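You operate a simulated robot arm through the tools that you are given. There is no shell and no other tool.

You run a simulated robot arm. Do the job below in one go: nothing can be reset, and whatever is moved stays where it is left.

Task
Wipe the dust off the goggles on the stand with the cloth pad.
Fine: the pad lies in the teal tray; damp it on the sponge first; pad back in, lid shut. What is to be rubbed or washed off counts as gone when no trace of it is left.

Only the result counts: the job must be done as asked and must still hold three seconds after the hand-in. Knocking over, shifting, dropping, spilling or breaking anything else fails it. Lids that push on must go on centred and level and be pressed home; caps that screw on are set level and turned clockwise until they are tight. Flat cloth is picked up by pressing the open fingertips on it (5 to 10 N) and closing them slowly along it; thin cloth reads only 2 to 8 mm in the jaws.

Robot
A 6-joint arm with a two-finger parallel gripper, fixed in place. Base frame: the origin is at the foot of the arm, x ahead of it, y to its left, z up; the work surface is at about z = 0. Lengths are in mm, angles in degrees, forces in N, time in s.
With the tool pointing down near the work surface it reaches from about 140 to 580 mm from the base axis. Its first joint turns from -66.0 to 66.0 degrees. Payload 2.1 kg.
Tool frame: the origin (TCP) lies between the finger pads and is the grasp point; the fingertips stand 30 mm ahead of it; z points along the fingers, y is the line along which they close. Largest opening 94 mm; finger width 28, thickness 10; the body of the gripper, 50 by 96 mm, starts 55 mm behind the TCP.
Orientation is that of the tool frame in the base frame, as a unit quaternion [w, x, y, z]. With the fingers straight down and closing along the base's y, the tool's x points along the base's -x, its y along +y and its z along -z.

Tools
- The arm moves only by the tool move_arm. Its argument "increments" is a list of rows, each a list of 7 numbers: the turn, a rotation vector about the tool's x, y, z in degrees, then the shift along the tool's x, y, z in cm, then the closure in counts, from 0 (fully open) to 255 (shut). In form: [[wx, wy, wz, dx, dy, dz, jaw], ...]. A call has 1 to 20 rows; each row is the pose to reach, as a shift and turn from the pose commanded when the call began, along the tool's axes at that moment. A row lasts 0.2 s, in which the tool goes at most 50 mm and 8.6 degrees; a call with a longer step from one row to the next is refused whole, and so is a gripper value outside its range. A pose out of reach is approached as far as the arm can. The call stops where the force on the tool passes 40 N (or 10 N more than at its start, if that is more) or the arm is blocked; 0.2 s more then pass. The fingers move at their own pace (about 72 mm/s each) and stop on an object; they squeeze with about 34 N. The grip force told is the motor's: it shows also when the fingers shut on nothing. Time passes only in rows, and 0.2 s behind the last, so rows that repeat a pose let the fingers close. It gives the time, the measured TCP pose, the force on the tool (base axes), the opening and the grip force at its end, in the units of the frame above (readings bear some noise), with the torque about the TCP (base axes, N m) and any sound that the robot's microphone picked up.
- Cameras (640 x 400 px; columns grow to the right, rows downward): "scene" is fixed at [59.6, -372.4, 493.7]; the picture's right is [0.74, -0.67, 0.00], its down [-0.33, -0.37, -0.87] and it looks along [0.58, 0.65, -0.50] (base axes); focal length 319 px, centre (320, 200). "wrist" rides on the gripper at [76, 14, -103] in the tool frame; the picture's right is [-0.18, 0.98, 0.00], its down [-0.75, -0.14, -0.64] and it looks along [-0.63, -0.12, 0.77] (tool axes); focal length 243 px, centre (320, 200). There is no depth. A picture from a camera that has moved, and an enlarged one, comes with that camera's place and axes in the base frame and with its lens.
- camera(camera): a new picture of that camera. It takes no simulated time.
- close_up(camera, box): a new picture of the part [left, top, right, bottom] of that camera's present view, enlarged. It takes no simulated time.
- job_done(): hands the job in; it is judged then, once.

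Places have to be worked out from the pictures, the camera data and where the tool is seen. Open the gripper and draw the arm clear of the work before you hand the job in, unless the task says otherwise.

The tools are called as a command line: name --pt "numbers of a row" for each row, then --argument value for the rest, lists and objects as JSON in quotes. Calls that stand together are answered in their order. move_arm: Moves the arm, as the interface text tells. Its arguments: {"type":"object","properties":{"increments":{"type":"array","items":{"type":"array","items":{"type":"number"}}}},"required":["increments"]} The other tools are called the same way: camera (camera) takes a picture; close_up (camera, box) takes an enlarged picture of a part of a camera's view; job_done () hands the job in.

At the start:

```text
time_s: 0.0
ee_pos: [349.7, 82.2, 337.7]
tcp_rot: [0.001, 0.001, 1.0, 0.001]
ft_force: [-0.5, -0.4, -0.4]
moment: [0.02, 0.0, 0.01]
width: 94.0
gripper_force: 0.1
```

scene: 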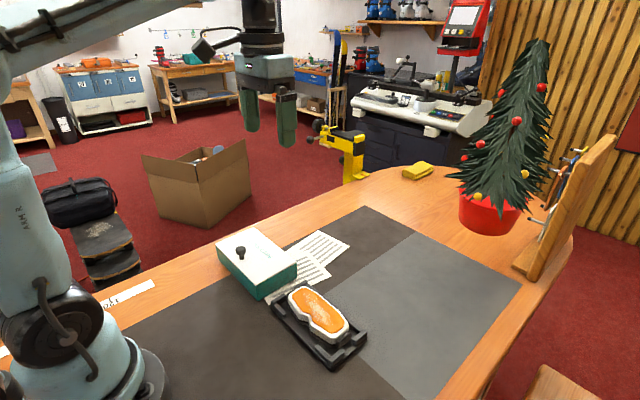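
wrist: 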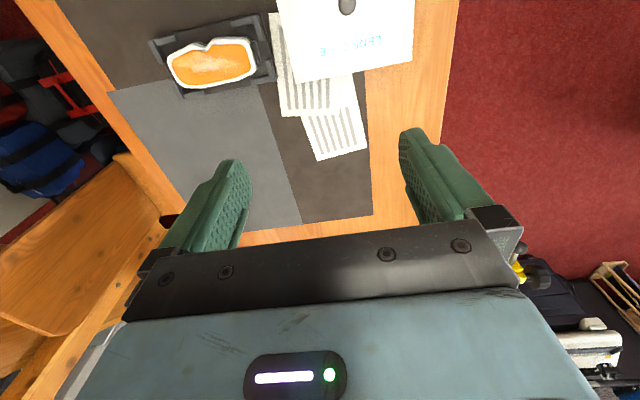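

I'll begin by looking closer at the tray, the goggles and the yellow sponge.

close_up --camera "scene" --box '[200, 200, 400, 380]'

close_up --camera "scene" --box '[380, 130, 480, 200]'

close_up --camera "wrist" --box '[120, 0, 460, 200]'

```text
2.22 times, centred on (300, 290) of scene
camera zoom: at [59.6, -372.4, 493.7], right [0.74, -0.67, 0.0], down [-0.33, -0.37, -0.87], along [0.58, 0.65, -0.5], focal length 710 px, centre (364, 0)
```

zoom: 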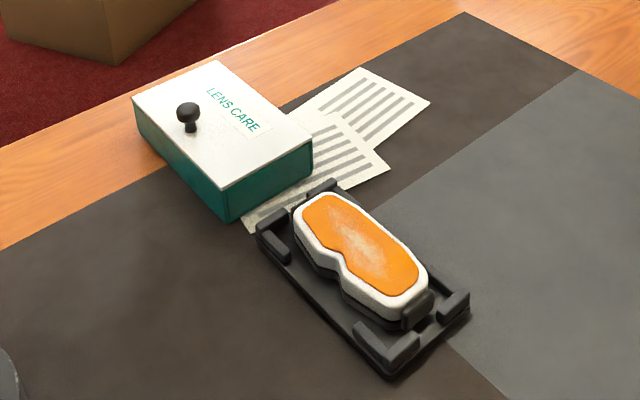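

```text
5.71 times, centred on (430, 165) of scene
camera zoom: at [59.6, -372.4, 493.7], right [0.74, -0.67, 0.0], down [-0.33, -0.37, -0.87], along [0.58, 0.65, -0.5], focal length 1824 px, centre (-309, 400)
```

zoom: 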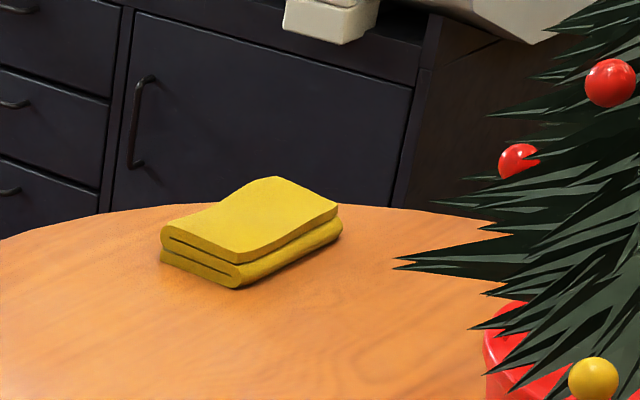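

```text
1.88 times, centred on (290, 100) of wrist
camera zoom: at [272.5, 95.5, 441.2], right [0.19, 0.98, 0.0], down [0.75, -0.14, 0.64], along [0.63, -0.12, -0.77], focal length 457 px, centre (376, 388)
```

zoom: 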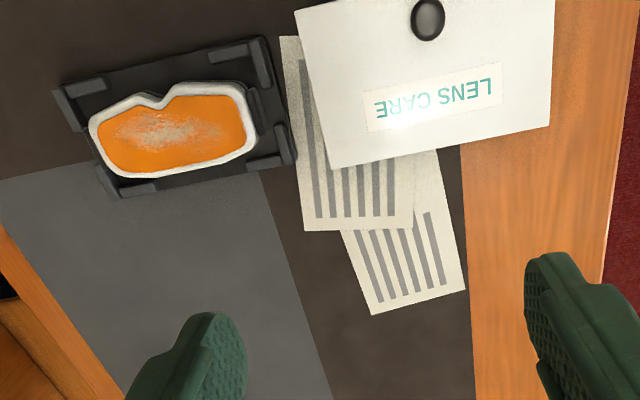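

The box's lid tops out at about z=43, spanning x 273..372, y 45..220, and its knob sits near the base-side edge (~288,130). I can't yet see the sponge, so I move back a bit to see the box from nearer.

move_arm --pt "0 0 0 3 1 2 0" --pt "0 0 0 6 2 4 0" --pt "0 0 0 9 3 5 0" --pt "0 0 0 11 4 5 0"

camera --camera "wrist"

camera --camera "scene"

```text
time_s: 1.0
ee_pos: [239.5, 124.0, 286.4]
tcp_rot: [0.001, 0.001, 1.0, 0.0]
ft_force: [0.0, -0.6, -0.3]
moment: [0.01, 0.0, 0.0]
width: 94.0
gripper_force: 0.0
```

```text
taken
camera wrist: at [163.2, 138.2, 389.6], right [0.19, 0.98, 0.0], down [0.75, -0.14, 0.64], along [0.63, -0.12, -0.77], focal length 243 px, centre (320, 200)
```

wrist: 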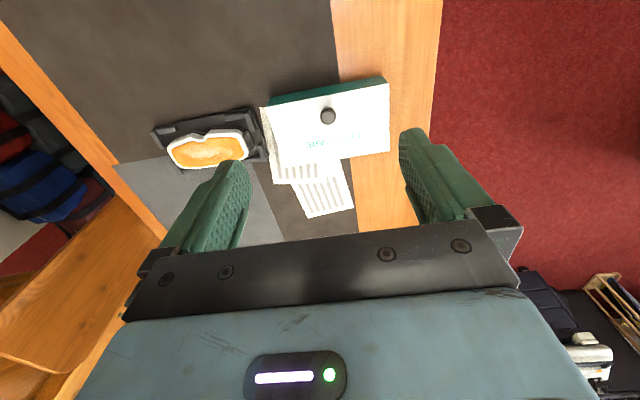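

```text
taken
```

scene: 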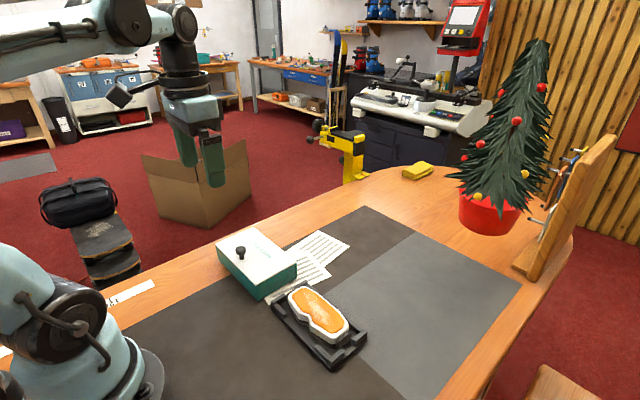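

close_up --camera "wrist" --box '[240, 60, 420, 190]'

close_up --camera "scene" --box '[205, 215, 305, 305]'

close_up --camera "scene" --box '[260, 270, 380, 380]'

```text
3.08 times, centred on (330, 125) of wrist
camera zoom: at [163.2, 138.2, 389.6], right [0.19, 0.98, 0.0], down [0.75, -0.14, 0.64], along [0.63, -0.12, -0.77], focal length 746 px, centre (289, 431)
```

zoom: 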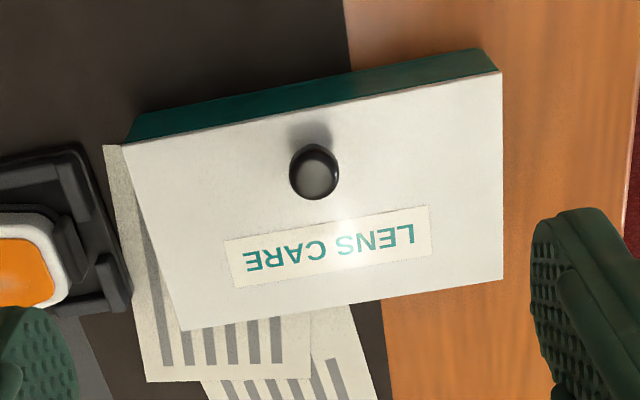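

```text
4.44 times, centred on (255, 260) of scene
camera zoom: at [59.6, -372.4, 493.7], right [0.74, -0.67, 0.0], down [-0.33, -0.37, -0.87], along [0.58, 0.65, -0.5], focal length 1419 px, centre (609, -67)
```

zoom: 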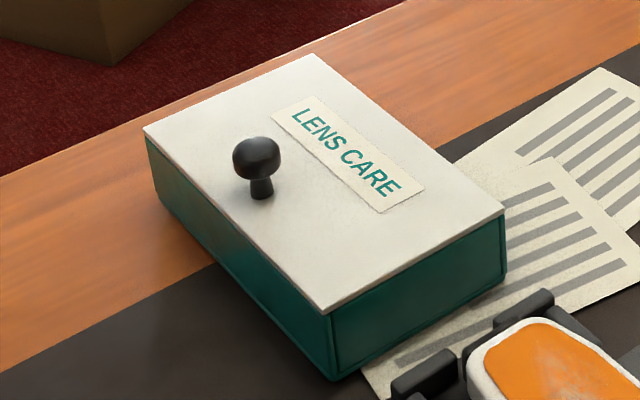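

```text
3.64 times, centred on (320, 325) of scene
camera zoom: at [59.6, -372.4, 493.7], right [0.74, -0.67, 0.0], down [-0.33, -0.37, -0.87], along [0.58, 0.65, -0.5], focal length 1161 px, centre (320, -254)
```

zoom: 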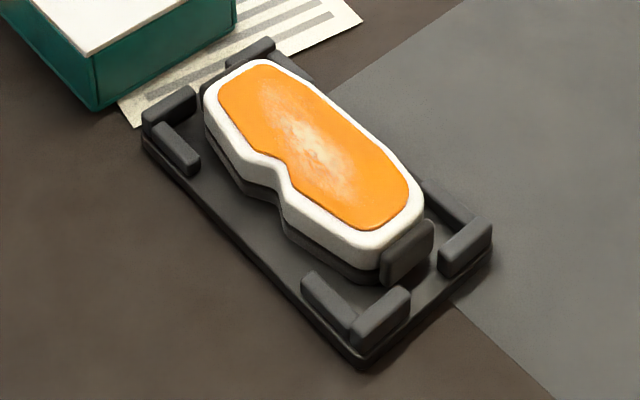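

The box is upright with lid about x 266..367, y 41..213, top z≈45; the knob ball is at about (286,127,72), off-centre toward the base, suggesting a hinge on the far side. I turn the tool about its axis to look at the box's far side before touching it.

move_arm --pt "0 0 8.5 -1.6 0 0 0" --pt "0 0 17 -3.2 0 0 0" --pt "0 0 25.5 -4.8 0 0 0" --pt "0 0 34 -6.4 0 0 0" --pt "0 0 42.5 -8 0 0 0" --pt "0 0 51 -9.6 0 0 0" --pt "0 0 59.5 -11.2 0 0 0" --pt "0 0 68 -12.8 0 0 0" --pt "0 0 76.5 -14.4 0 0 0" --pt "0 0 85 -16 0 0 0" --pt "0 0 90 -17 0 0 0"

camera --camera "wrist"

```text
time_s: 3.4
ee_pos: [410.1, 121.5, 287.4]
tcp_rot: [0.0, 0.708, 0.706, 0.001]
ft_force: [0.5, 0.2, 1.1]
moment: [-0.01, 0.02, -0.02]
width: 94.1
gripper_force: 0.1
```

```text
taken
camera wrist: at [423.6, 197.7, 391.2], right [0.98, -0.19, 0.0], down [-0.15, -0.75, 0.64], along [-0.12, -0.63, -0.77], focal length 243 px, centre (320, 200)
```

wrist: 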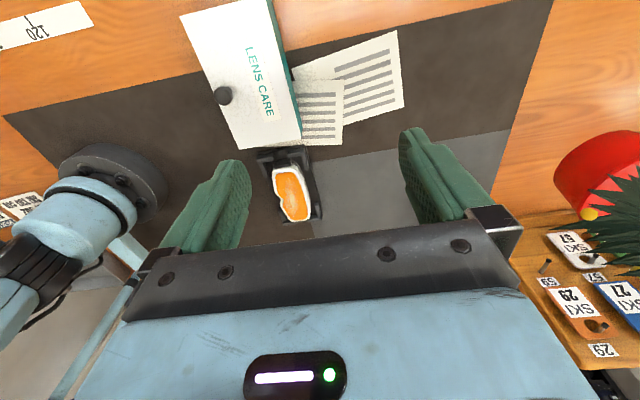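

The +x side is partly visible; I zoom on it.

close_up --camera "wrist" --box '[170, 0, 350, 160]'

close_up --camera "wrist" --box '[230, 0, 310, 60]'

move_arm --pt "0 0 8.5 0 1 0 0" --pt "0 0 17 0 2 0 0" --pt "0 0 25.5 0 3 1 0" --pt "0 0 34 0 4 2 0" --pt "0 0 42.5 0 5 3 0" --pt "0 0 51 0 6 4 0" --pt "0 0 59.5 0 6 5 0" --pt "0 0 68 0 6 6 0" --pt "0 0 76.5 0 6 7 0" --pt "0 0 85 0 6 8 0" --pt "0 0 90 0 6 9 0"

camera --camera "wrist"

```text
2.50 times, centred on (260, 80) of wrist
camera zoom: at [423.6, 197.7, 391.2], right [0.98, -0.19, 0.0], down [-0.15, -0.75, 0.64], along [-0.12, -0.63, -0.77], focal length 606 px, centre (470, 500)
```

zoom: 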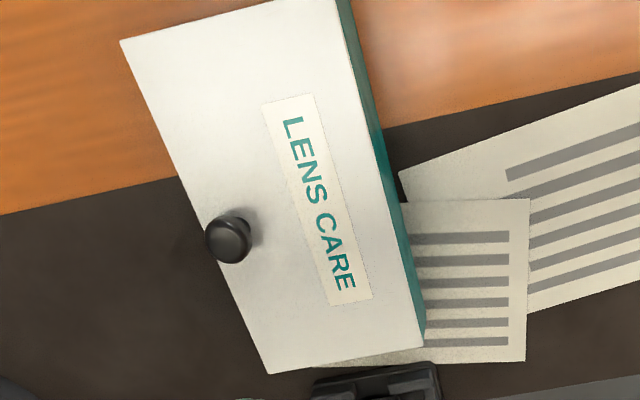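

```text
6.67 times, centred on (270, 30) of wrist
camera zoom: at [423.6, 197.7, 391.2], right [0.98, -0.19, 0.0], down [-0.15, -0.75, 0.64], along [-0.12, -0.63, -0.77], focal length 1618 px, centre (653, 1333)
```

zoom: 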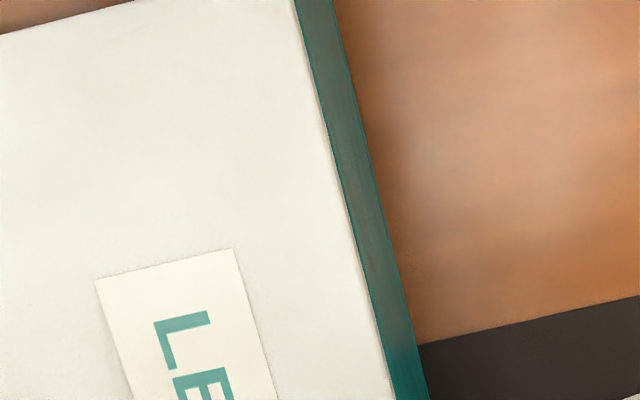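

```text
time_s: 5.8
ee_pos: [471.3, -20.3, 197.0]
tcp_rot: [-0.016, 0.999, 0.037, 0.002]
ft_force: [0.7, 0.3, 0.5]
moment: [-0.02, 0.01, -0.03]
width: 93.8
gripper_force: 0.0
out of reach, approached as far as the arm can: row 9, 10, 11
```

```text
taken
camera wrist: at [546.9, -32.9, 300.4], right [-0.11, -0.99, -0.03], down [-0.76, 0.06, 0.64], along [-0.63, 0.1, -0.77], focal length 243 px, centre (320, 200)
```

wrist: 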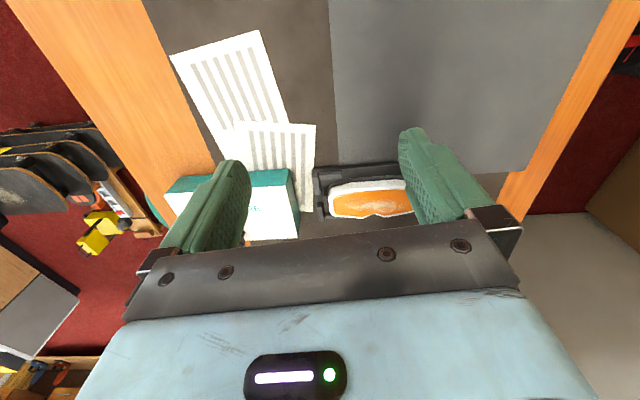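

The arm drifted to y=-20 because the last rows were out of reach; nothing was touched. I zoom on the box's far side from here.

close_up --camera "wrist" --box '[150, 150, 310, 250]'

close_up --camera "wrist" --box '[290, 140, 430, 240]'

```text
4.00 times, centred on (230, 200) of wrist
camera zoom: at [546.9, -32.9, 300.4], right [-0.11, -0.99, -0.03], down [-0.76, 0.06, 0.64], along [-0.63, 0.1, -0.77], focal length 970 px, centre (680, 200)
```

zoom: 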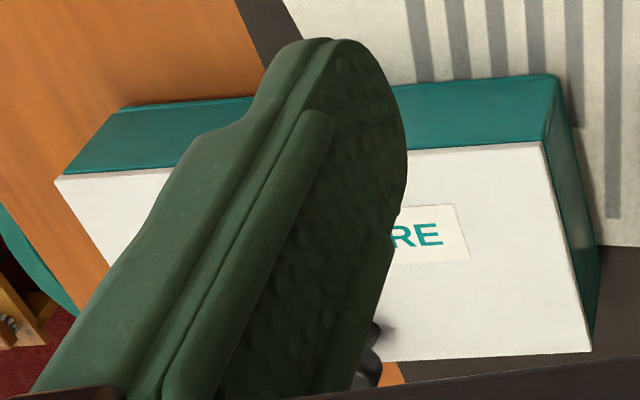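

```text
4.00 times, centred on (360, 190) of wrist
camera zoom: at [546.9, -32.9, 300.4], right [-0.11, -0.99, -0.03], down [-0.76, 0.06, 0.64], along [-0.63, 0.1, -0.77], focal length 970 px, centre (160, 240)
```

zoom: 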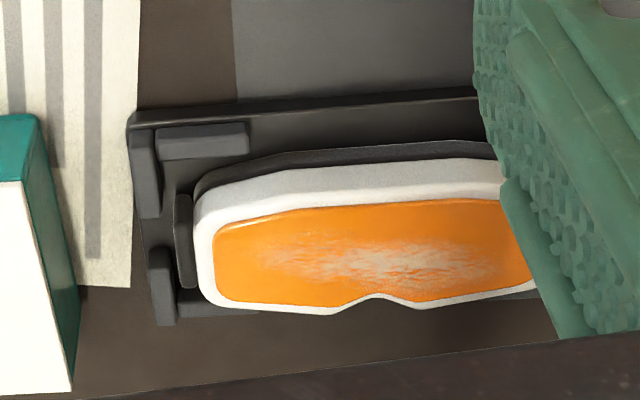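

No hinge hardware shows but the knob position suits one at the far edge. I turn back toward the original orientation in small steps, checking how the commanded pose behaves.

move_arm --pt "0 0 -4 0 0 -2 0" --pt "0 0 -8 0 0 -4 0"

```text
time_s: 6.4
ee_pos: [474.5, -21.6, 238.2]
tcp_rot: [-0.016, 0.994, 0.107, 0.003]
ft_force: [0.0, 0.2, -0.3]
moment: [-0.01, -0.01, -0.01]
width: 94.0
gripper_force: 0.0
```

Increments are from the reached pose. I turn back to the straight-down reference orientation while moving over the knob, staying high.

move_arm --pt "0.025 -0.135 -8.38 -0.76 -0.93 0.15 0" --pt "0.05 -0.27 -16.76 -1.52 -1.85 0.3 0" --pt "0.075 -0.4 -25.14 -2.29 -2.78 0.45 0" --pt "0.1 -0.54 -33.52 -3.05 -3.7 0.6 0" --pt "0.125 -0.67 -41.9 -3.8 -4.63 0.75 0" --pt "0.15 -0.81 -50.28 -4.57 -5.55 0.9 0" --pt "0.175 -0.94 -58.66 -5.33 -6.48 1.05 0" --pt "0.2 -1.08 -67.04 -6.1 -7.4 1.2 0" --pt "0.225 -1.2 -75.42 -6.86 -8.33 1.35 0" --pt "0.25 -1.35 -83.8 -7.62 -9.26 1.5 0" --pt "0.275 -1.5 -92.2 -8.38 -10.2 1.65 0" --pt "0.3 -1.62 -100.6 -9.15 -11.1 1.8 0" --pt "0.325 -1.75 -109 -9.9 -12 2 0" --pt "0.35 -1.9 -117.4 -10.67 -12.97 2.2 0" --pt "0.375 -2.0 -125.8 -11.4 -13.9 2.4 0" --pt "0.4 -2.16 -134.2 -12.2 -14.8 2.6 0" --pt "0.425 -2.3 -142.6 -12.96 -15.7 2.8 0" --pt "0.45 -2.4 -151 -13.7 -16.7 3 0" --pt "0.475 -2.55 -159.4 -14.5 -17.6 3.2 0" --pt "0.5 -2.7 -167.7 -15.25 -18.53 3.4 0"

```text
time_s: 10.6
ee_pos: [285.6, 129.3, 210.3]
tcp_rot: [0.001, -0.002, 1.0, 0.0]
ft_force: [1.1, 0.4, 0.1]
moment: [-0.02, -0.01, -0.02]
width: 93.9
gripper_force: 0.0
```

Now right above the knob; I descend to z≈140 and take pictures to refine the knob's place relative to the fingers.

move_arm --pt "0 0 0 0 -0.1 3.5 0" --pt "0 0 0 0 -0.2 7 0" --pt "0 0 0 0 -0.2 7 0"

camera --camera "wrist"

close_up --camera "scene" --box '[180, 150, 340, 300]'

```text
time_s: 11.4
ee_pos: [285.1, 124.6, 139.8]
tcp_rot: [0.001, 0.0, 1.0, 0.0]
ft_force: [-0.7, 0.3, 0.9]
moment: [-0.01, 0.02, 0.01]
width: 93.7
gripper_force: 0.0
```

```text
taken
camera wrist: at [208.3, 139.4, 243.4], right [0.18, 0.98, 0.0], down [0.75, -0.14, 0.64], along [0.63, -0.12, -0.77], focal length 243 px, centre (320, 200)
```

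wrist: 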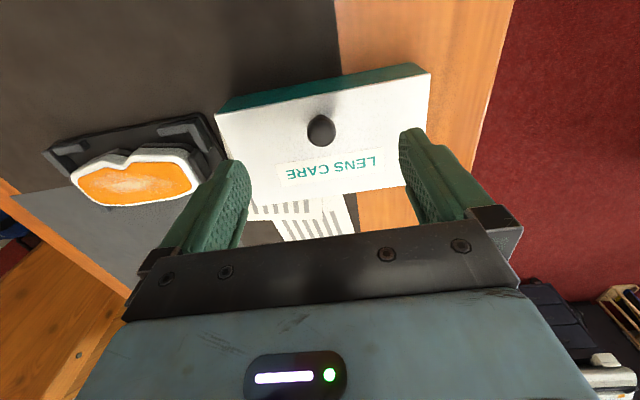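

```text
2.67 times, centred on (260, 225) of scene
camera zoom: at [59.6, -372.4, 493.7], right [0.74, -0.67, 0.0], down [-0.33, -0.37, -0.87], along [0.58, 0.65, -0.5], focal length 851 px, centre (480, 133)
```

zoom: 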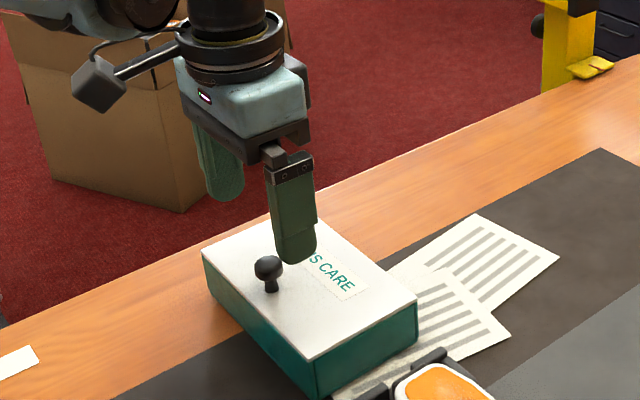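

The knob is at about (283.5,126.5,72). I check the reading with a rest and then descend with open jaws.

move_arm --pt "0 0 0 0 0 0 0" --pt "0 0 0 0 0 0 0"

close_up --camera "wrist" --box '[200, 50, 460, 220]'

```text
time_s: 12.0
ee_pos: [285.4, 126.6, 142.1]
tcp_rot: [0.001, -0.001, 1.0, 0.0]
ft_force: [-0.6, -0.7, 0.2]
moment: [0.02, 0.03, 0.01]
width: 94.1
gripper_force: 0.1
```

```text
2.35 times, centred on (330, 135) of wrist
camera zoom: at [208.3, 139.5, 243.8], right [0.18, 0.98, 0.0], down [0.75, -0.14, 0.64], along [0.63, -0.12, -0.77], focal length 571 px, centre (296, 353)
```

zoom: 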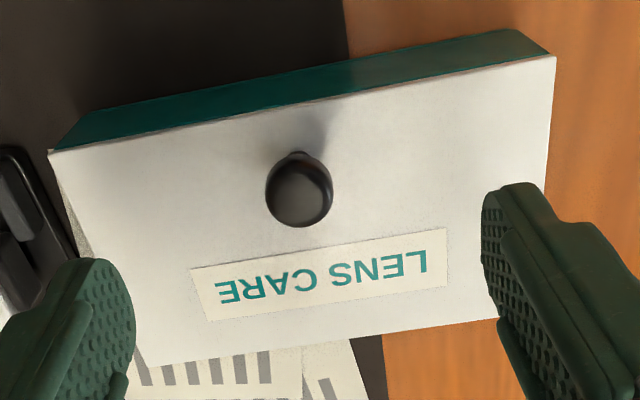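

Lowering the open jaws around the knob to TCP z≈90 (tips ≈60, lid ≈45).

move_arm --pt "0 0 0 0.1 0 2 0" --pt "0 0 0 0.15 0 4 0" --pt "0 0 0 0.15 0 5.2 0" --pt "0 0 0 0.15 0 5.2 0"

close_up --camera "scene" --box '[180, 180, 320, 310]'

camera --camera "wrist"

```text
time_s: 13.0
ee_pos: [286.1, 125.4, 85.8]
tcp_rot: [0.001, 0.0, 1.0, 0.0]
ft_force: [-0.1, 0.5, -0.1]
moment: [0.01, 0.0, -0.03]
width: 94.0
gripper_force: 0.1
```

```text
3.08 times, centred on (250, 245) of scene
camera zoom: at [59.6, -372.4, 493.7], right [0.74, -0.67, 0.0], down [-0.33, -0.37, -0.87], along [0.58, 0.65, -0.5], focal length 982 px, centre (535, 62)
```

zoom: 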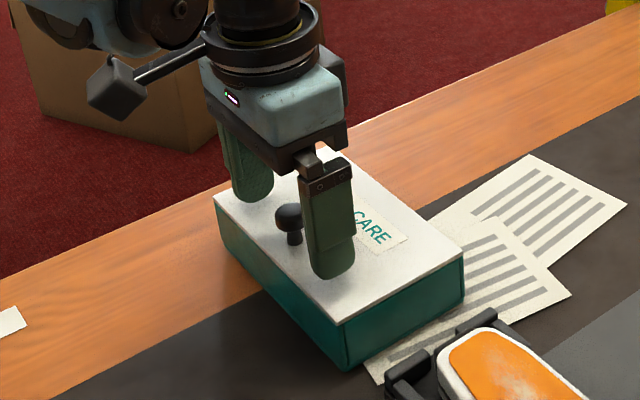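

```text
taken
camera wrist: at [208.3, 139.4, 189.7], right [0.18, 0.98, 0.0], down [0.75, -0.14, 0.64], along [0.63, -0.12, -0.77], focal length 243 px, centre (320, 200)
```

wrist: 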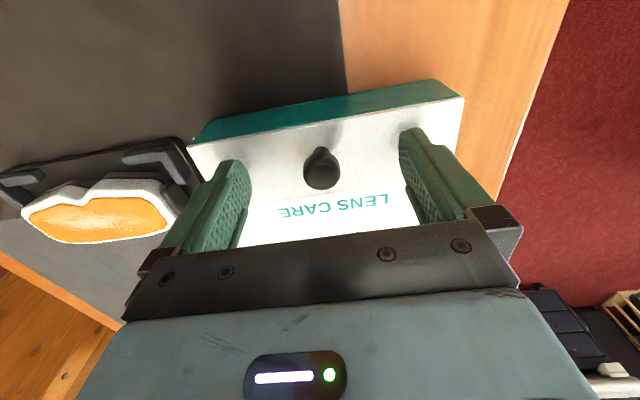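

The knob lies centred between the fingers. Closing the jaws on it.

move_arm --pt "0 0 0 0 0.05 0 120" --pt "0 0 0 0 0.05 0 255" --pt "0 0 0 0 0.05 0 255" --pt "0 0 0 0 0.05 0 255" --pt "0 0 0 0 0.05 0 255"

camera --camera "wrist"

```text
time_s: 14.2
ee_pos: [286.4, 127.1, 86.7]
tcp_rot: [0.001, -0.001, 1.0, 0.0]
ft_force: [1.1, 8.1, 0.2]
moment: [0.16, 0.0, 0.06]
width: 21.0
gripper_force: 34.2
```

```text
taken
camera wrist: at [208.4, 140.0, 189.7], right [0.18, 0.98, 0.0], down [0.75, -0.14, 0.64], along [0.63, -0.12, -0.77], focal length 243 px, centre (320, 200)
```

wrist: 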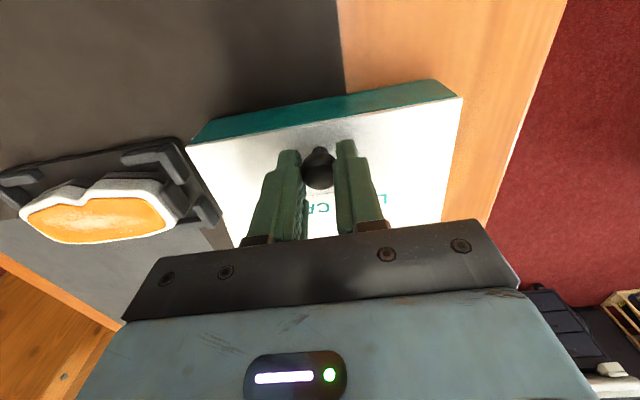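

Gripped at 21 mm with 8 N side load; I ease 1 mm toward +y, then lift 5 mm to feel whether the lid hinges or comes off.

move_arm --pt "0 0 0 0 0.08 0 255" --pt "0 0 0 0 0.08 0 255"

move_arm --pt "0 0 0 0 0 -0.2 255" --pt "0 0 0 0 0 -0.4 255" --pt "0 0 0 0 0 -0.6 255" --pt "0 0 0 0 0 -0.6 255"

camera --camera "wrist"

close_up --camera "scene" --box '[180, 180, 320, 310]'

```text
time_s: 14.8
ee_pos: [286.4, 126.7, 86.3]
tcp_rot: [0.001, 0.0, 1.0, -0.001]
ft_force: [-0.2, -0.3, 0.1]
moment: [0.01, 0.23, -0.02]
width: 21.1
gripper_force: 33.8
```

```text
time_s: 15.8
ee_pos: [284.9, 126.3, 93.6]
tcp_rot: [0.0, 0.0, 1.0, -0.002]
ft_force: [-0.6, 0.5, -14.9]
moment: [-0.05, 0.35, -0.05]
width: 20.9
gripper_force: 33.9
```

```text
taken
camera wrist: at [208.5, 140.9, 196.1], right [0.18, 0.98, 0.0], down [0.75, -0.14, 0.64], along [0.63, -0.12, -0.77], focal length 243 px, centre (320, 200)
```

wrist: 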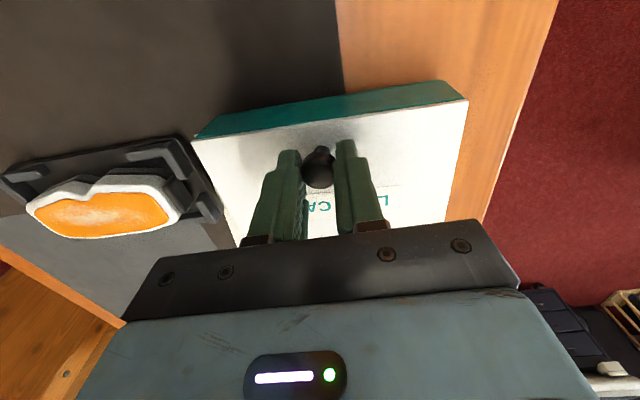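

```text
3.08 times, centred on (250, 245) of scene
camera zoom: at [59.7, -372.4, 493.7], right [0.74, -0.67, 0.0], down [-0.33, -0.37, -0.87], along [0.58, 0.65, -0.5], focal length 982 px, centre (535, 62)
```

zoom: 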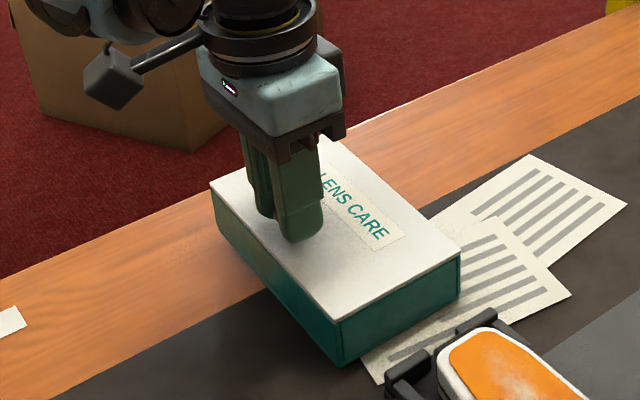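

Lifting loads the tool with 15 N and the whole box seems to have risen a few mm, so the lid doesn't simply lift. I set it back down the same way.

move_arm --pt "0 0 0 0 0 0.2 255" --pt "0 0 0 0 0 0.4 255" --pt "0 0 0 0 0 0.6 255" --pt "0 0 0 0 0 0.6 255"

close_up --camera "scene" --box '[180, 180, 320, 310]'

close_up --camera "scene" --box '[230, 260, 300, 305]'

close_up --camera "wrist" --box '[180, 70, 260, 150]'

close_up --camera "wrist" --box '[390, 70, 490, 150]'

```text
time_s: 16.8
ee_pos: [287.8, 127.7, 86.8]
tcp_rot: [0.001, 0.0, 1.0, 0.0]
ft_force: [0.8, 9.0, 29.3]
moment: [0.19, -0.03, -0.07]
width: 21.0
gripper_force: 33.8
```

```text
3.08 times, centred on (250, 245) of scene
camera zoom: at [59.5, -372.5, 493.6], right [0.74, -0.67, 0.0], down [-0.33, -0.37, -0.87], along [0.58, 0.65, -0.5], focal length 982 px, centre (535, 62)
```

zoom: 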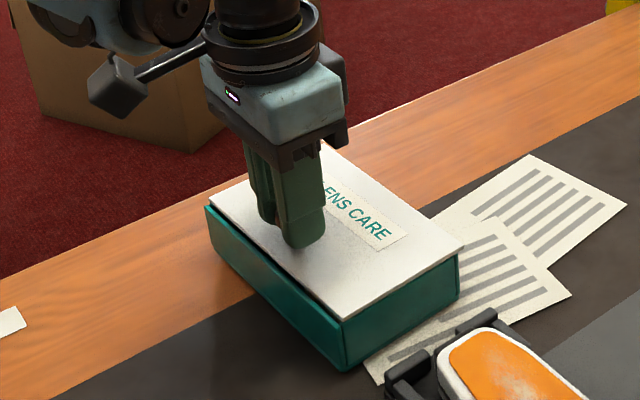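

```text
8.89 times, centred on (265, 282) of scene
camera zoom: at [59.5, -372.5, 493.6], right [0.74, -0.67, 0.0], down [-0.33, -0.37, -0.87], along [0.58, 0.65, -0.5], focal length 2838 px, centre (809, -533)
```

zoom: 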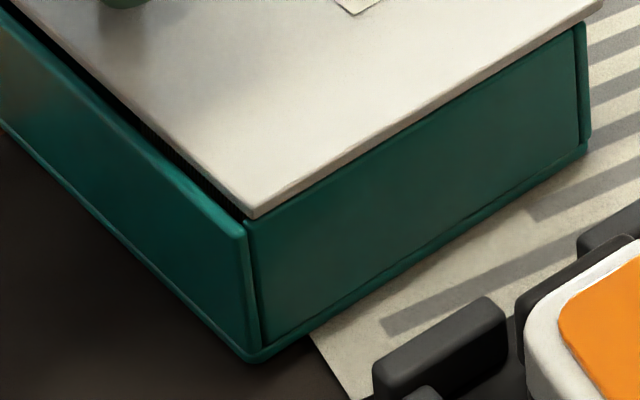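

```text
5.00 times, centred on (220, 110) of wrist
camera zoom: at [209.6, 141.3, 189.7], right [0.18, 0.98, 0.0], down [0.75, -0.14, 0.64], along [0.63, -0.12, -0.77], focal length 1213 px, centre (820, 650)
```

zoom: 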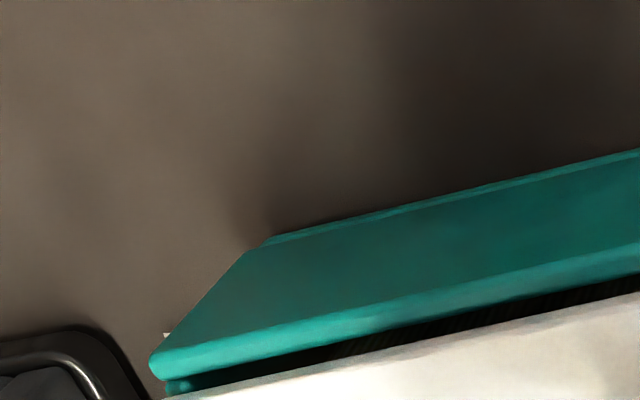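

```text
5.00 times, centred on (440, 110) of wrist
camera zoom: at [209.6, 141.3, 189.7], right [0.18, 0.98, 0.0], down [0.75, -0.14, 0.64], along [0.63, -0.12, -0.77], focal length 1213 px, centre (-280, 650)
```

zoom: 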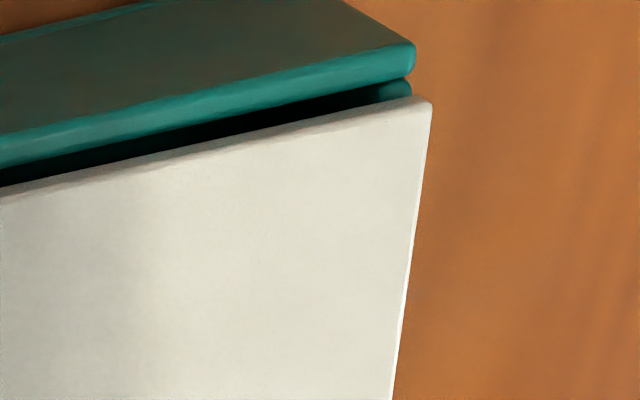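

The lid now sits slightly displaced to +x of the box with a gap along the near wall, and I'm pressing 29 N. I lift again a little to see how lid and box separate.

move_arm --pt "0 0 0 0 0 -0.2 255" --pt "0 0 0 0 0 -0.4 255" --pt "0 0 0 0 0 -0.4 255"

close_up --camera "scene" --box '[180, 180, 320, 310]'

close_up --camera "scene" --box '[230, 260, 300, 305]'

camera --camera "wrist"

```text
time_s: 17.6
ee_pos: [287.8, 127.0, 88.5]
tcp_rot: [0.001, 0.0, 1.0, -0.001]
ft_force: [0.0, -0.6, -17.5]
moment: [0.13, 0.44, -0.03]
width: 21.1
gripper_force: 34.0
```

```text
3.08 times, centred on (250, 245) of scene
camera zoom: at [59.7, -372.4, 493.7], right [0.74, -0.67, 0.0], down [-0.33, -0.37, -0.87], along [0.58, 0.65, -0.5], focal length 982 px, centre (535, 62)
```

zoom: 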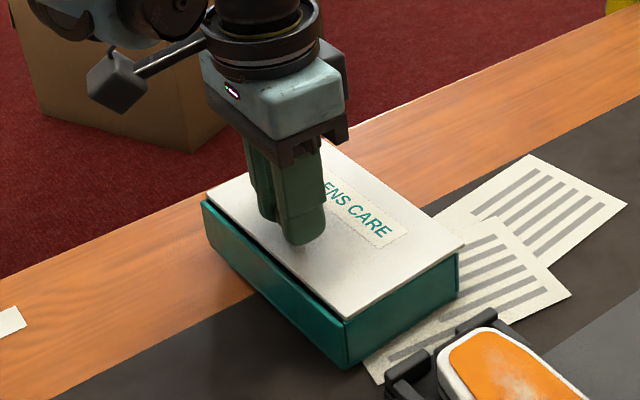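

```text
8.89 times, centred on (265, 282) of scene
camera zoom: at [59.7, -372.4, 493.7], right [0.74, -0.67, 0.0], down [-0.33, -0.37, -0.87], along [0.58, 0.65, -0.5], focal length 2838 px, centre (809, -533)
```

zoom: 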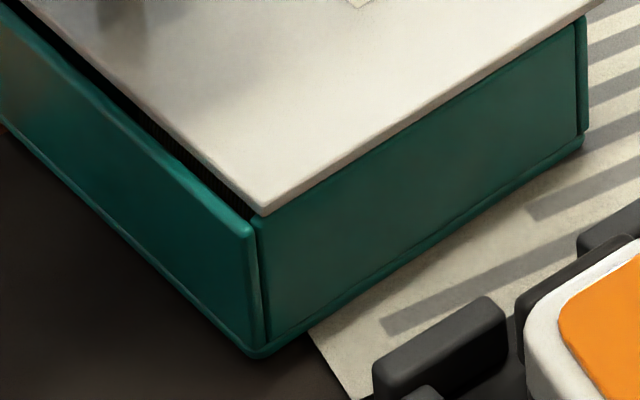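

```text
taken
camera wrist: at [209.6, 140.4, 193.2], right [0.18, 0.98, 0.0], down [0.75, -0.14, 0.64], along [0.63, -0.12, -0.77], focal length 243 px, centre (320, 200)
```

wrist: 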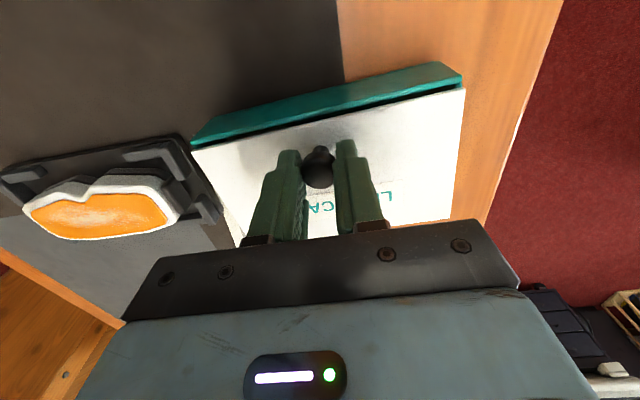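

The lid is captured on the box and has slid ~6 mm toward +x: it is a sliding lid that opens away from the base. I let the box back down gently until the vertical load vanishes.

move_arm --pt "0 0 0 0 0 0.1 255" --pt "0 0 0 0 0 0.2 255" --pt "0 0 0 0 0 0.25 255"

close_up --camera "scene" --box '[180, 180, 320, 310]'

close_up --camera "scene" --box '[230, 260, 300, 305]'

```text
time_s: 18.4
ee_pos: [285.4, 126.4, 87.6]
tcp_rot: [0.001, 0.0, 1.0, 0.001]
ft_force: [-0.3, 2.6, -11.0]
moment: [0.01, -0.01, 0.22]
width: 21.4
gripper_force: 33.8
```

```text
3.08 times, centred on (250, 245) of scene
camera zoom: at [59.7, -372.4, 493.7], right [0.74, -0.67, 0.0], down [-0.33, -0.37, -0.87], along [0.58, 0.65, -0.5], focal length 982 px, centre (535, 62)
```

zoom: 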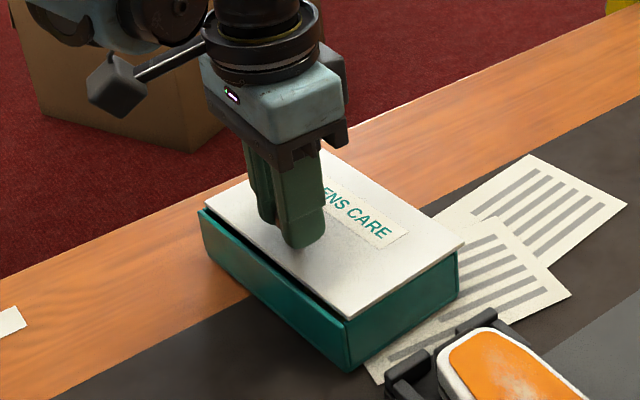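

```text
8.89 times, centred on (265, 282) of scene
camera zoom: at [59.7, -372.4, 493.7], right [0.74, -0.67, 0.0], down [-0.33, -0.37, -0.87], along [0.58, 0.65, -0.5], focal length 2838 px, centre (809, -533)
```

zoom: 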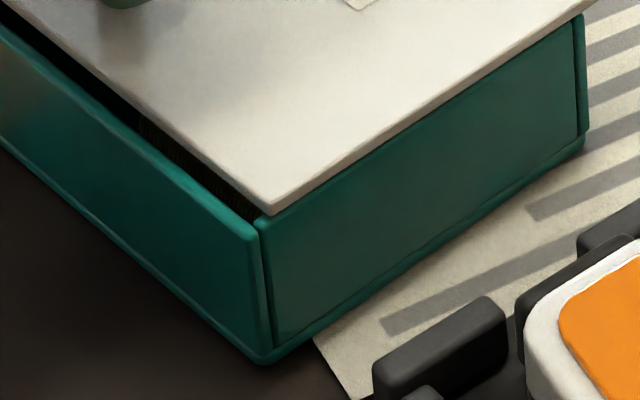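

Still 11 N of hanging load; I lower another 1.5 mm.

move_arm --pt "0 0 0 0 0 0.08 255" --pt "0 0 0 0 0 0.12 255" --pt "0 0 0 0 0 0.12 255"

close_up --camera "scene" --box '[180, 180, 320, 310]'

camera --camera "wrist"

```text
time_s: 19.2
ee_pos: [285.5, 126.7, 86.9]
tcp_rot: [0.001, 0.0, 1.0, -0.001]
ft_force: [0.6, 0.9, 30.1]
moment: [0.02, -0.01, -0.06]
width: 21.1
gripper_force: 34.0
```

```text
3.08 times, centred on (250, 245) of scene
camera zoom: at [59.5, -372.5, 493.6], right [0.74, -0.67, 0.0], down [-0.33, -0.37, -0.87], along [0.58, 0.65, -0.5], focal length 982 px, centre (535, 62)
```

zoom: 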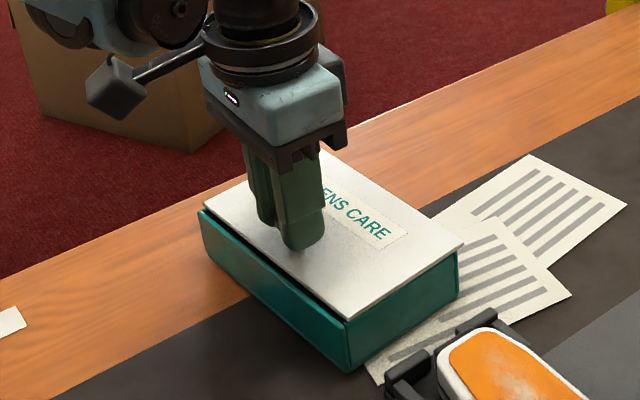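

```text
taken
camera wrist: at [208.3, 140.2, 189.8], right [0.18, 0.98, 0.0], down [0.75, -0.14, 0.64], along [0.63, -0.12, -0.77], focal length 243 px, centre (320, 200)
```

wrist: 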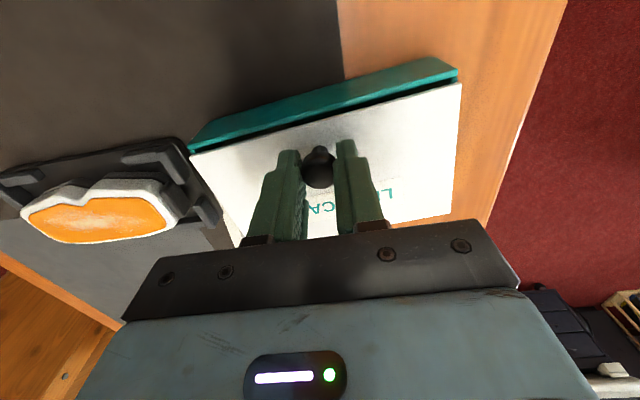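

Box is seated again (pressing 30 N at 0.5–1 mm lower). I ease up half a millimetre and push the knob 20 mm toward +x to slide the lid.

move_arm --pt "0 0 0 0 0 -0.04 255" --pt "0 0 0 -0.3 0 -0.04 255" --pt "0 0 0 -0.7 0 -0.04 255" --pt "0 0 0 -1.1 0 -0.04 255" --pt "0 0 0 -1.5 0 -0.04 255" --pt "0 0 0 -2 0 -0.04 255" --pt "0 0 0 -2 0 -0.04 255"

close_up --camera "scene" --box '[180, 180, 320, 310]'

camera --camera "wrist"

```text
time_s: 20.8
ee_pos: [307.7, 127.7, 86.2]
tcp_rot: [0.001, 0.0, 1.0, 0.002]
ft_force: [-1.7, 20.3, 28.6]
moment: [0.52, -0.05, 0.02]
width: 21.2
gripper_force: 34.0
```

```text
3.08 times, centred on (250, 245) of scene
camera zoom: at [59.5, -372.5, 493.6], right [0.74, -0.67, 0.0], down [-0.33, -0.37, -0.87], along [0.58, 0.65, -0.5], focal length 982 px, centre (535, 62)
```

zoom: 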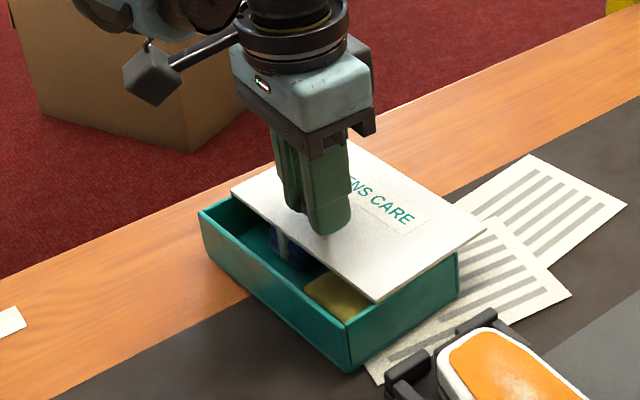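

```text
taken
camera wrist: at [229.9, 141.1, 189.7], right [0.18, 0.98, 0.0], down [0.75, -0.14, 0.64], along [0.63, -0.11, -0.77], focal length 243 px, centre (320, 200)
```

wrist: 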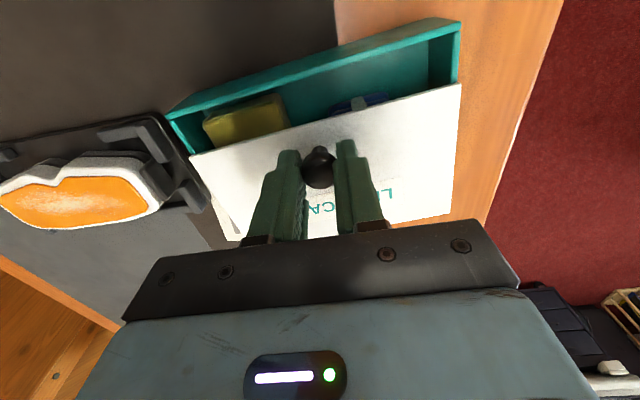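

The lid slides open; a yellow sponge and a blue pad appear inside. There's 20 N sideways guide load, so I ease +y 1 mm and up 0.5 mm, and slide on by 30 mm.

move_arm --pt "0 0 0 0 0.06 -0.05 255" --pt "0 0 0 -0.4 0.12 -0.05 255" --pt "0 0 0 -0.9 0.12 -0.05 255" --pt "0 0 0 -1.4 0.12 -0.05 255" --pt "0 0 0 -1.9 0.12 -0.05 255" --pt "0 0 0 -2.4 0.12 -0.05 255" --pt "0 0 0 -3 0.12 -0.05 255" --pt "0 0 0 -3 0.12 -0.05 255"

close_up --camera "scene" --box '[180, 180, 320, 310]'

camera --camera "wrist"

```text
time_s: 22.6
ee_pos: [335.9, 128.9, 87.6]
tcp_rot: [0.001, 0.0, 1.0, -0.001]
ft_force: [0.9, 1.4, -13.8]
moment: [0.08, -0.17, -0.06]
width: 21.0
gripper_force: 34.0
```

```text
3.08 times, centred on (250, 245) of scene
camera zoom: at [59.7, -372.4, 493.7], right [0.74, -0.67, 0.0], down [-0.33, -0.37, -0.87], along [0.58, 0.65, -0.5], focal length 982 px, centre (535, 62)
```

zoom: 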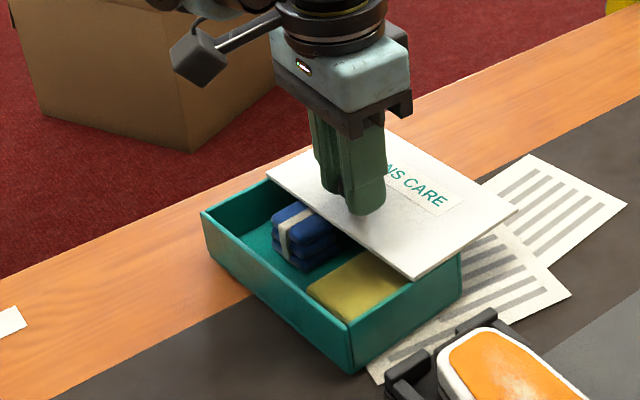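

```text
taken
camera wrist: at [259.3, 142.2, 190.0], right [0.18, 0.98, 0.0], down [0.75, -0.14, 0.64], along [0.63, -0.12, -0.77], focal length 243 px, centre (320, 200)
```

wrist: 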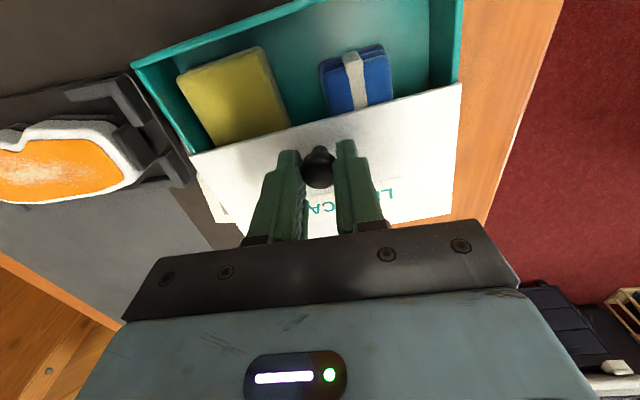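

Load shows I'm lifting slightly; I lower 0.3 mm and slide 15 mm further so the pad and sponge are uncovered while the lid stays in its grooves.

move_arm --pt "0 0 0 0 0 0.03 255" --pt "0 0 0 -0.4 0 0.03 255" --pt "0 0 0 -0.8 0 0.03 255" --pt "0 0 0 -1.2 0 0.03 255" --pt "0 0 0 -1.6 0 0.03 255" --pt "0 0 0 -1.6 0 0.03 255"

close_up --camera "scene" --box '[180, 180, 320, 310]'

camera --camera "wrist"

```text
time_s: 24.0
ee_pos: [352.9, 125.9, 87.8]
tcp_rot: [0.001, 0.0, 1.0, -0.001]
ft_force: [0.3, -2.4, -15.7]
moment: [-0.06, -0.45, 0.12]
width: 21.1
gripper_force: 33.7
```

```text
3.08 times, centred on (250, 245) of scene
camera zoom: at [59.7, -372.4, 493.7], right [0.74, -0.67, 0.0], down [-0.33, -0.37, -0.87], along [0.58, 0.65, -0.5], focal length 982 px, centre (535, 62)
```

zoom: 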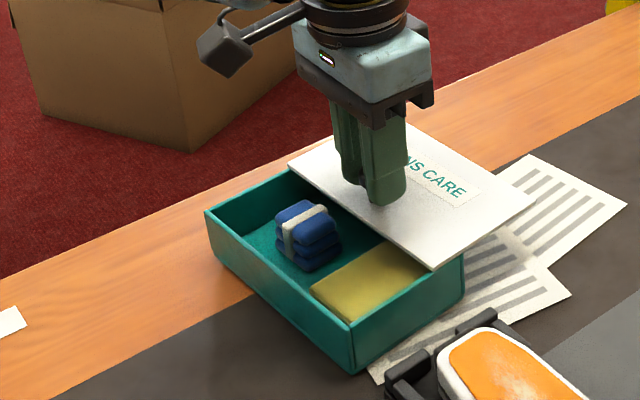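

```text
taken
camera wrist: at [275.8, 141.5, 190.4], right [0.18, 0.98, 0.0], down [0.75, -0.14, 0.64], along [0.63, -0.12, -0.76], focal length 243 px, centre (320, 200)
```

wrist: 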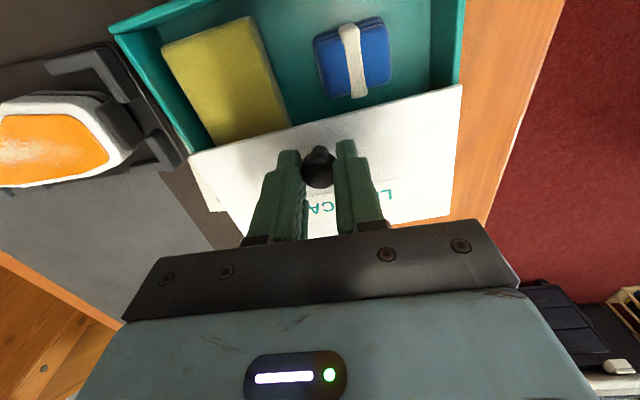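

The pad (blue, strapped bundle at ~(307,155)) and sponge are uncovered. I lower 0.4 mm to reseat the box and slide another 10 mm.

move_arm --pt "0 0 0 0 0 0.03 255" --pt "0 0 0 0 0 0.05 255" --pt "0 0 0 -0.3 0 0.05 255" --pt "0 0 0 -0.6 0 0.05 255" --pt "0 0 0 -0.9 0 0.05 255" --pt "0 0 0 -0.9 0 0.05 255"

close_up --camera "scene" --box '[180, 180, 320, 310]'

camera --camera "wrist"

```text
time_s: 25.4
ee_pos: [359.6, 128.1, 86.6]
tcp_rot: [0.001, 0.0, 1.0, 0.0]
ft_force: [-0.6, 3.7, 24.8]
moment: [0.1, 0.55, 0.0]
width: 21.3
gripper_force: 34.1
```

```text
3.08 times, centred on (250, 245) of scene
camera zoom: at [59.5, -372.5, 493.6], right [0.74, -0.67, 0.0], down [-0.33, -0.37, -0.87], along [0.58, 0.65, -0.5], focal length 982 px, centre (535, 62)
```

zoom: 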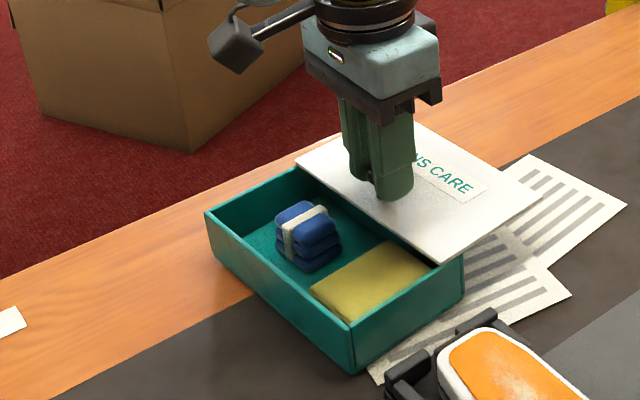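

```text
taken
camera wrist: at [283.1, 142.1, 189.9], right [0.18, 0.98, 0.0], down [0.75, -0.14, 0.64], along [0.63, -0.12, -0.77], focal length 243 px, centre (320, 200)
```

wrist: 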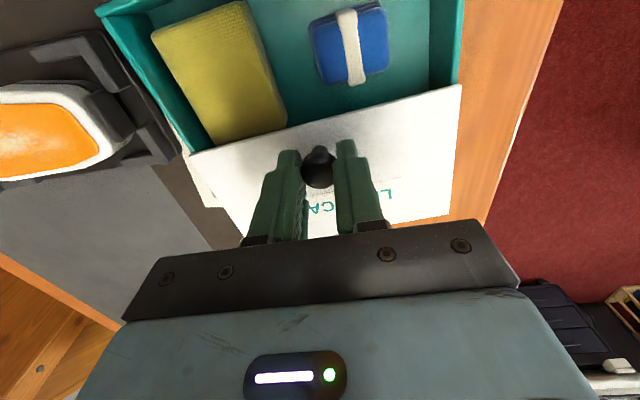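

Opening is now ≈80 mm with ≈20 mm of the lid still in the grooves. I ease 0.3 mm up to unload, then open the jaws and check that the lid stays.

move_arm --pt "0 0 0 0 0 -0.02 255" --pt "0 0 0 0 0 -0.02 200" --pt "0 0 0 0 0 -0.02 170" --pt "0 0 0 0 0 -0.02 120" --pt "0 0 0 0 0 -0.02 120"

close_up --camera "scene" --box '[180, 180, 320, 310]'

```text
time_s: 26.6
ee_pos: [360.2, 128.3, 86.7]
tcp_rot: [0.001, 0.001, 1.0, 0.0]
ft_force: [0.3, -0.3, -0.2]
moment: [-0.01, 0.0, 0.0]
width: 49.6
gripper_force: 0.1
```

```text
3.08 times, centred on (250, 245) of scene
camera zoom: at [59.6, -372.4, 493.7], right [0.74, -0.67, 0.0], down [-0.33, -0.37, -0.87], along [0.58, 0.65, -0.5], focal length 982 px, centre (535, 62)
```

zoom: 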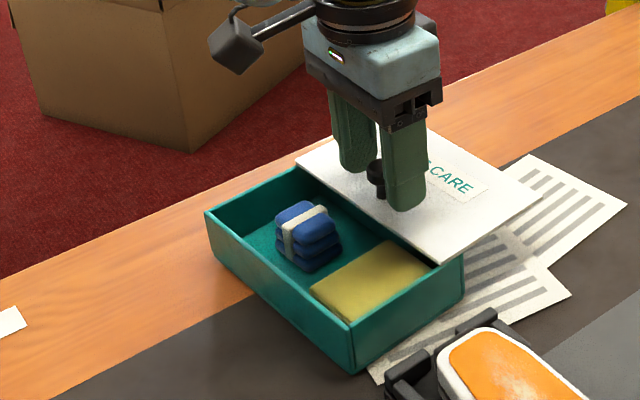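

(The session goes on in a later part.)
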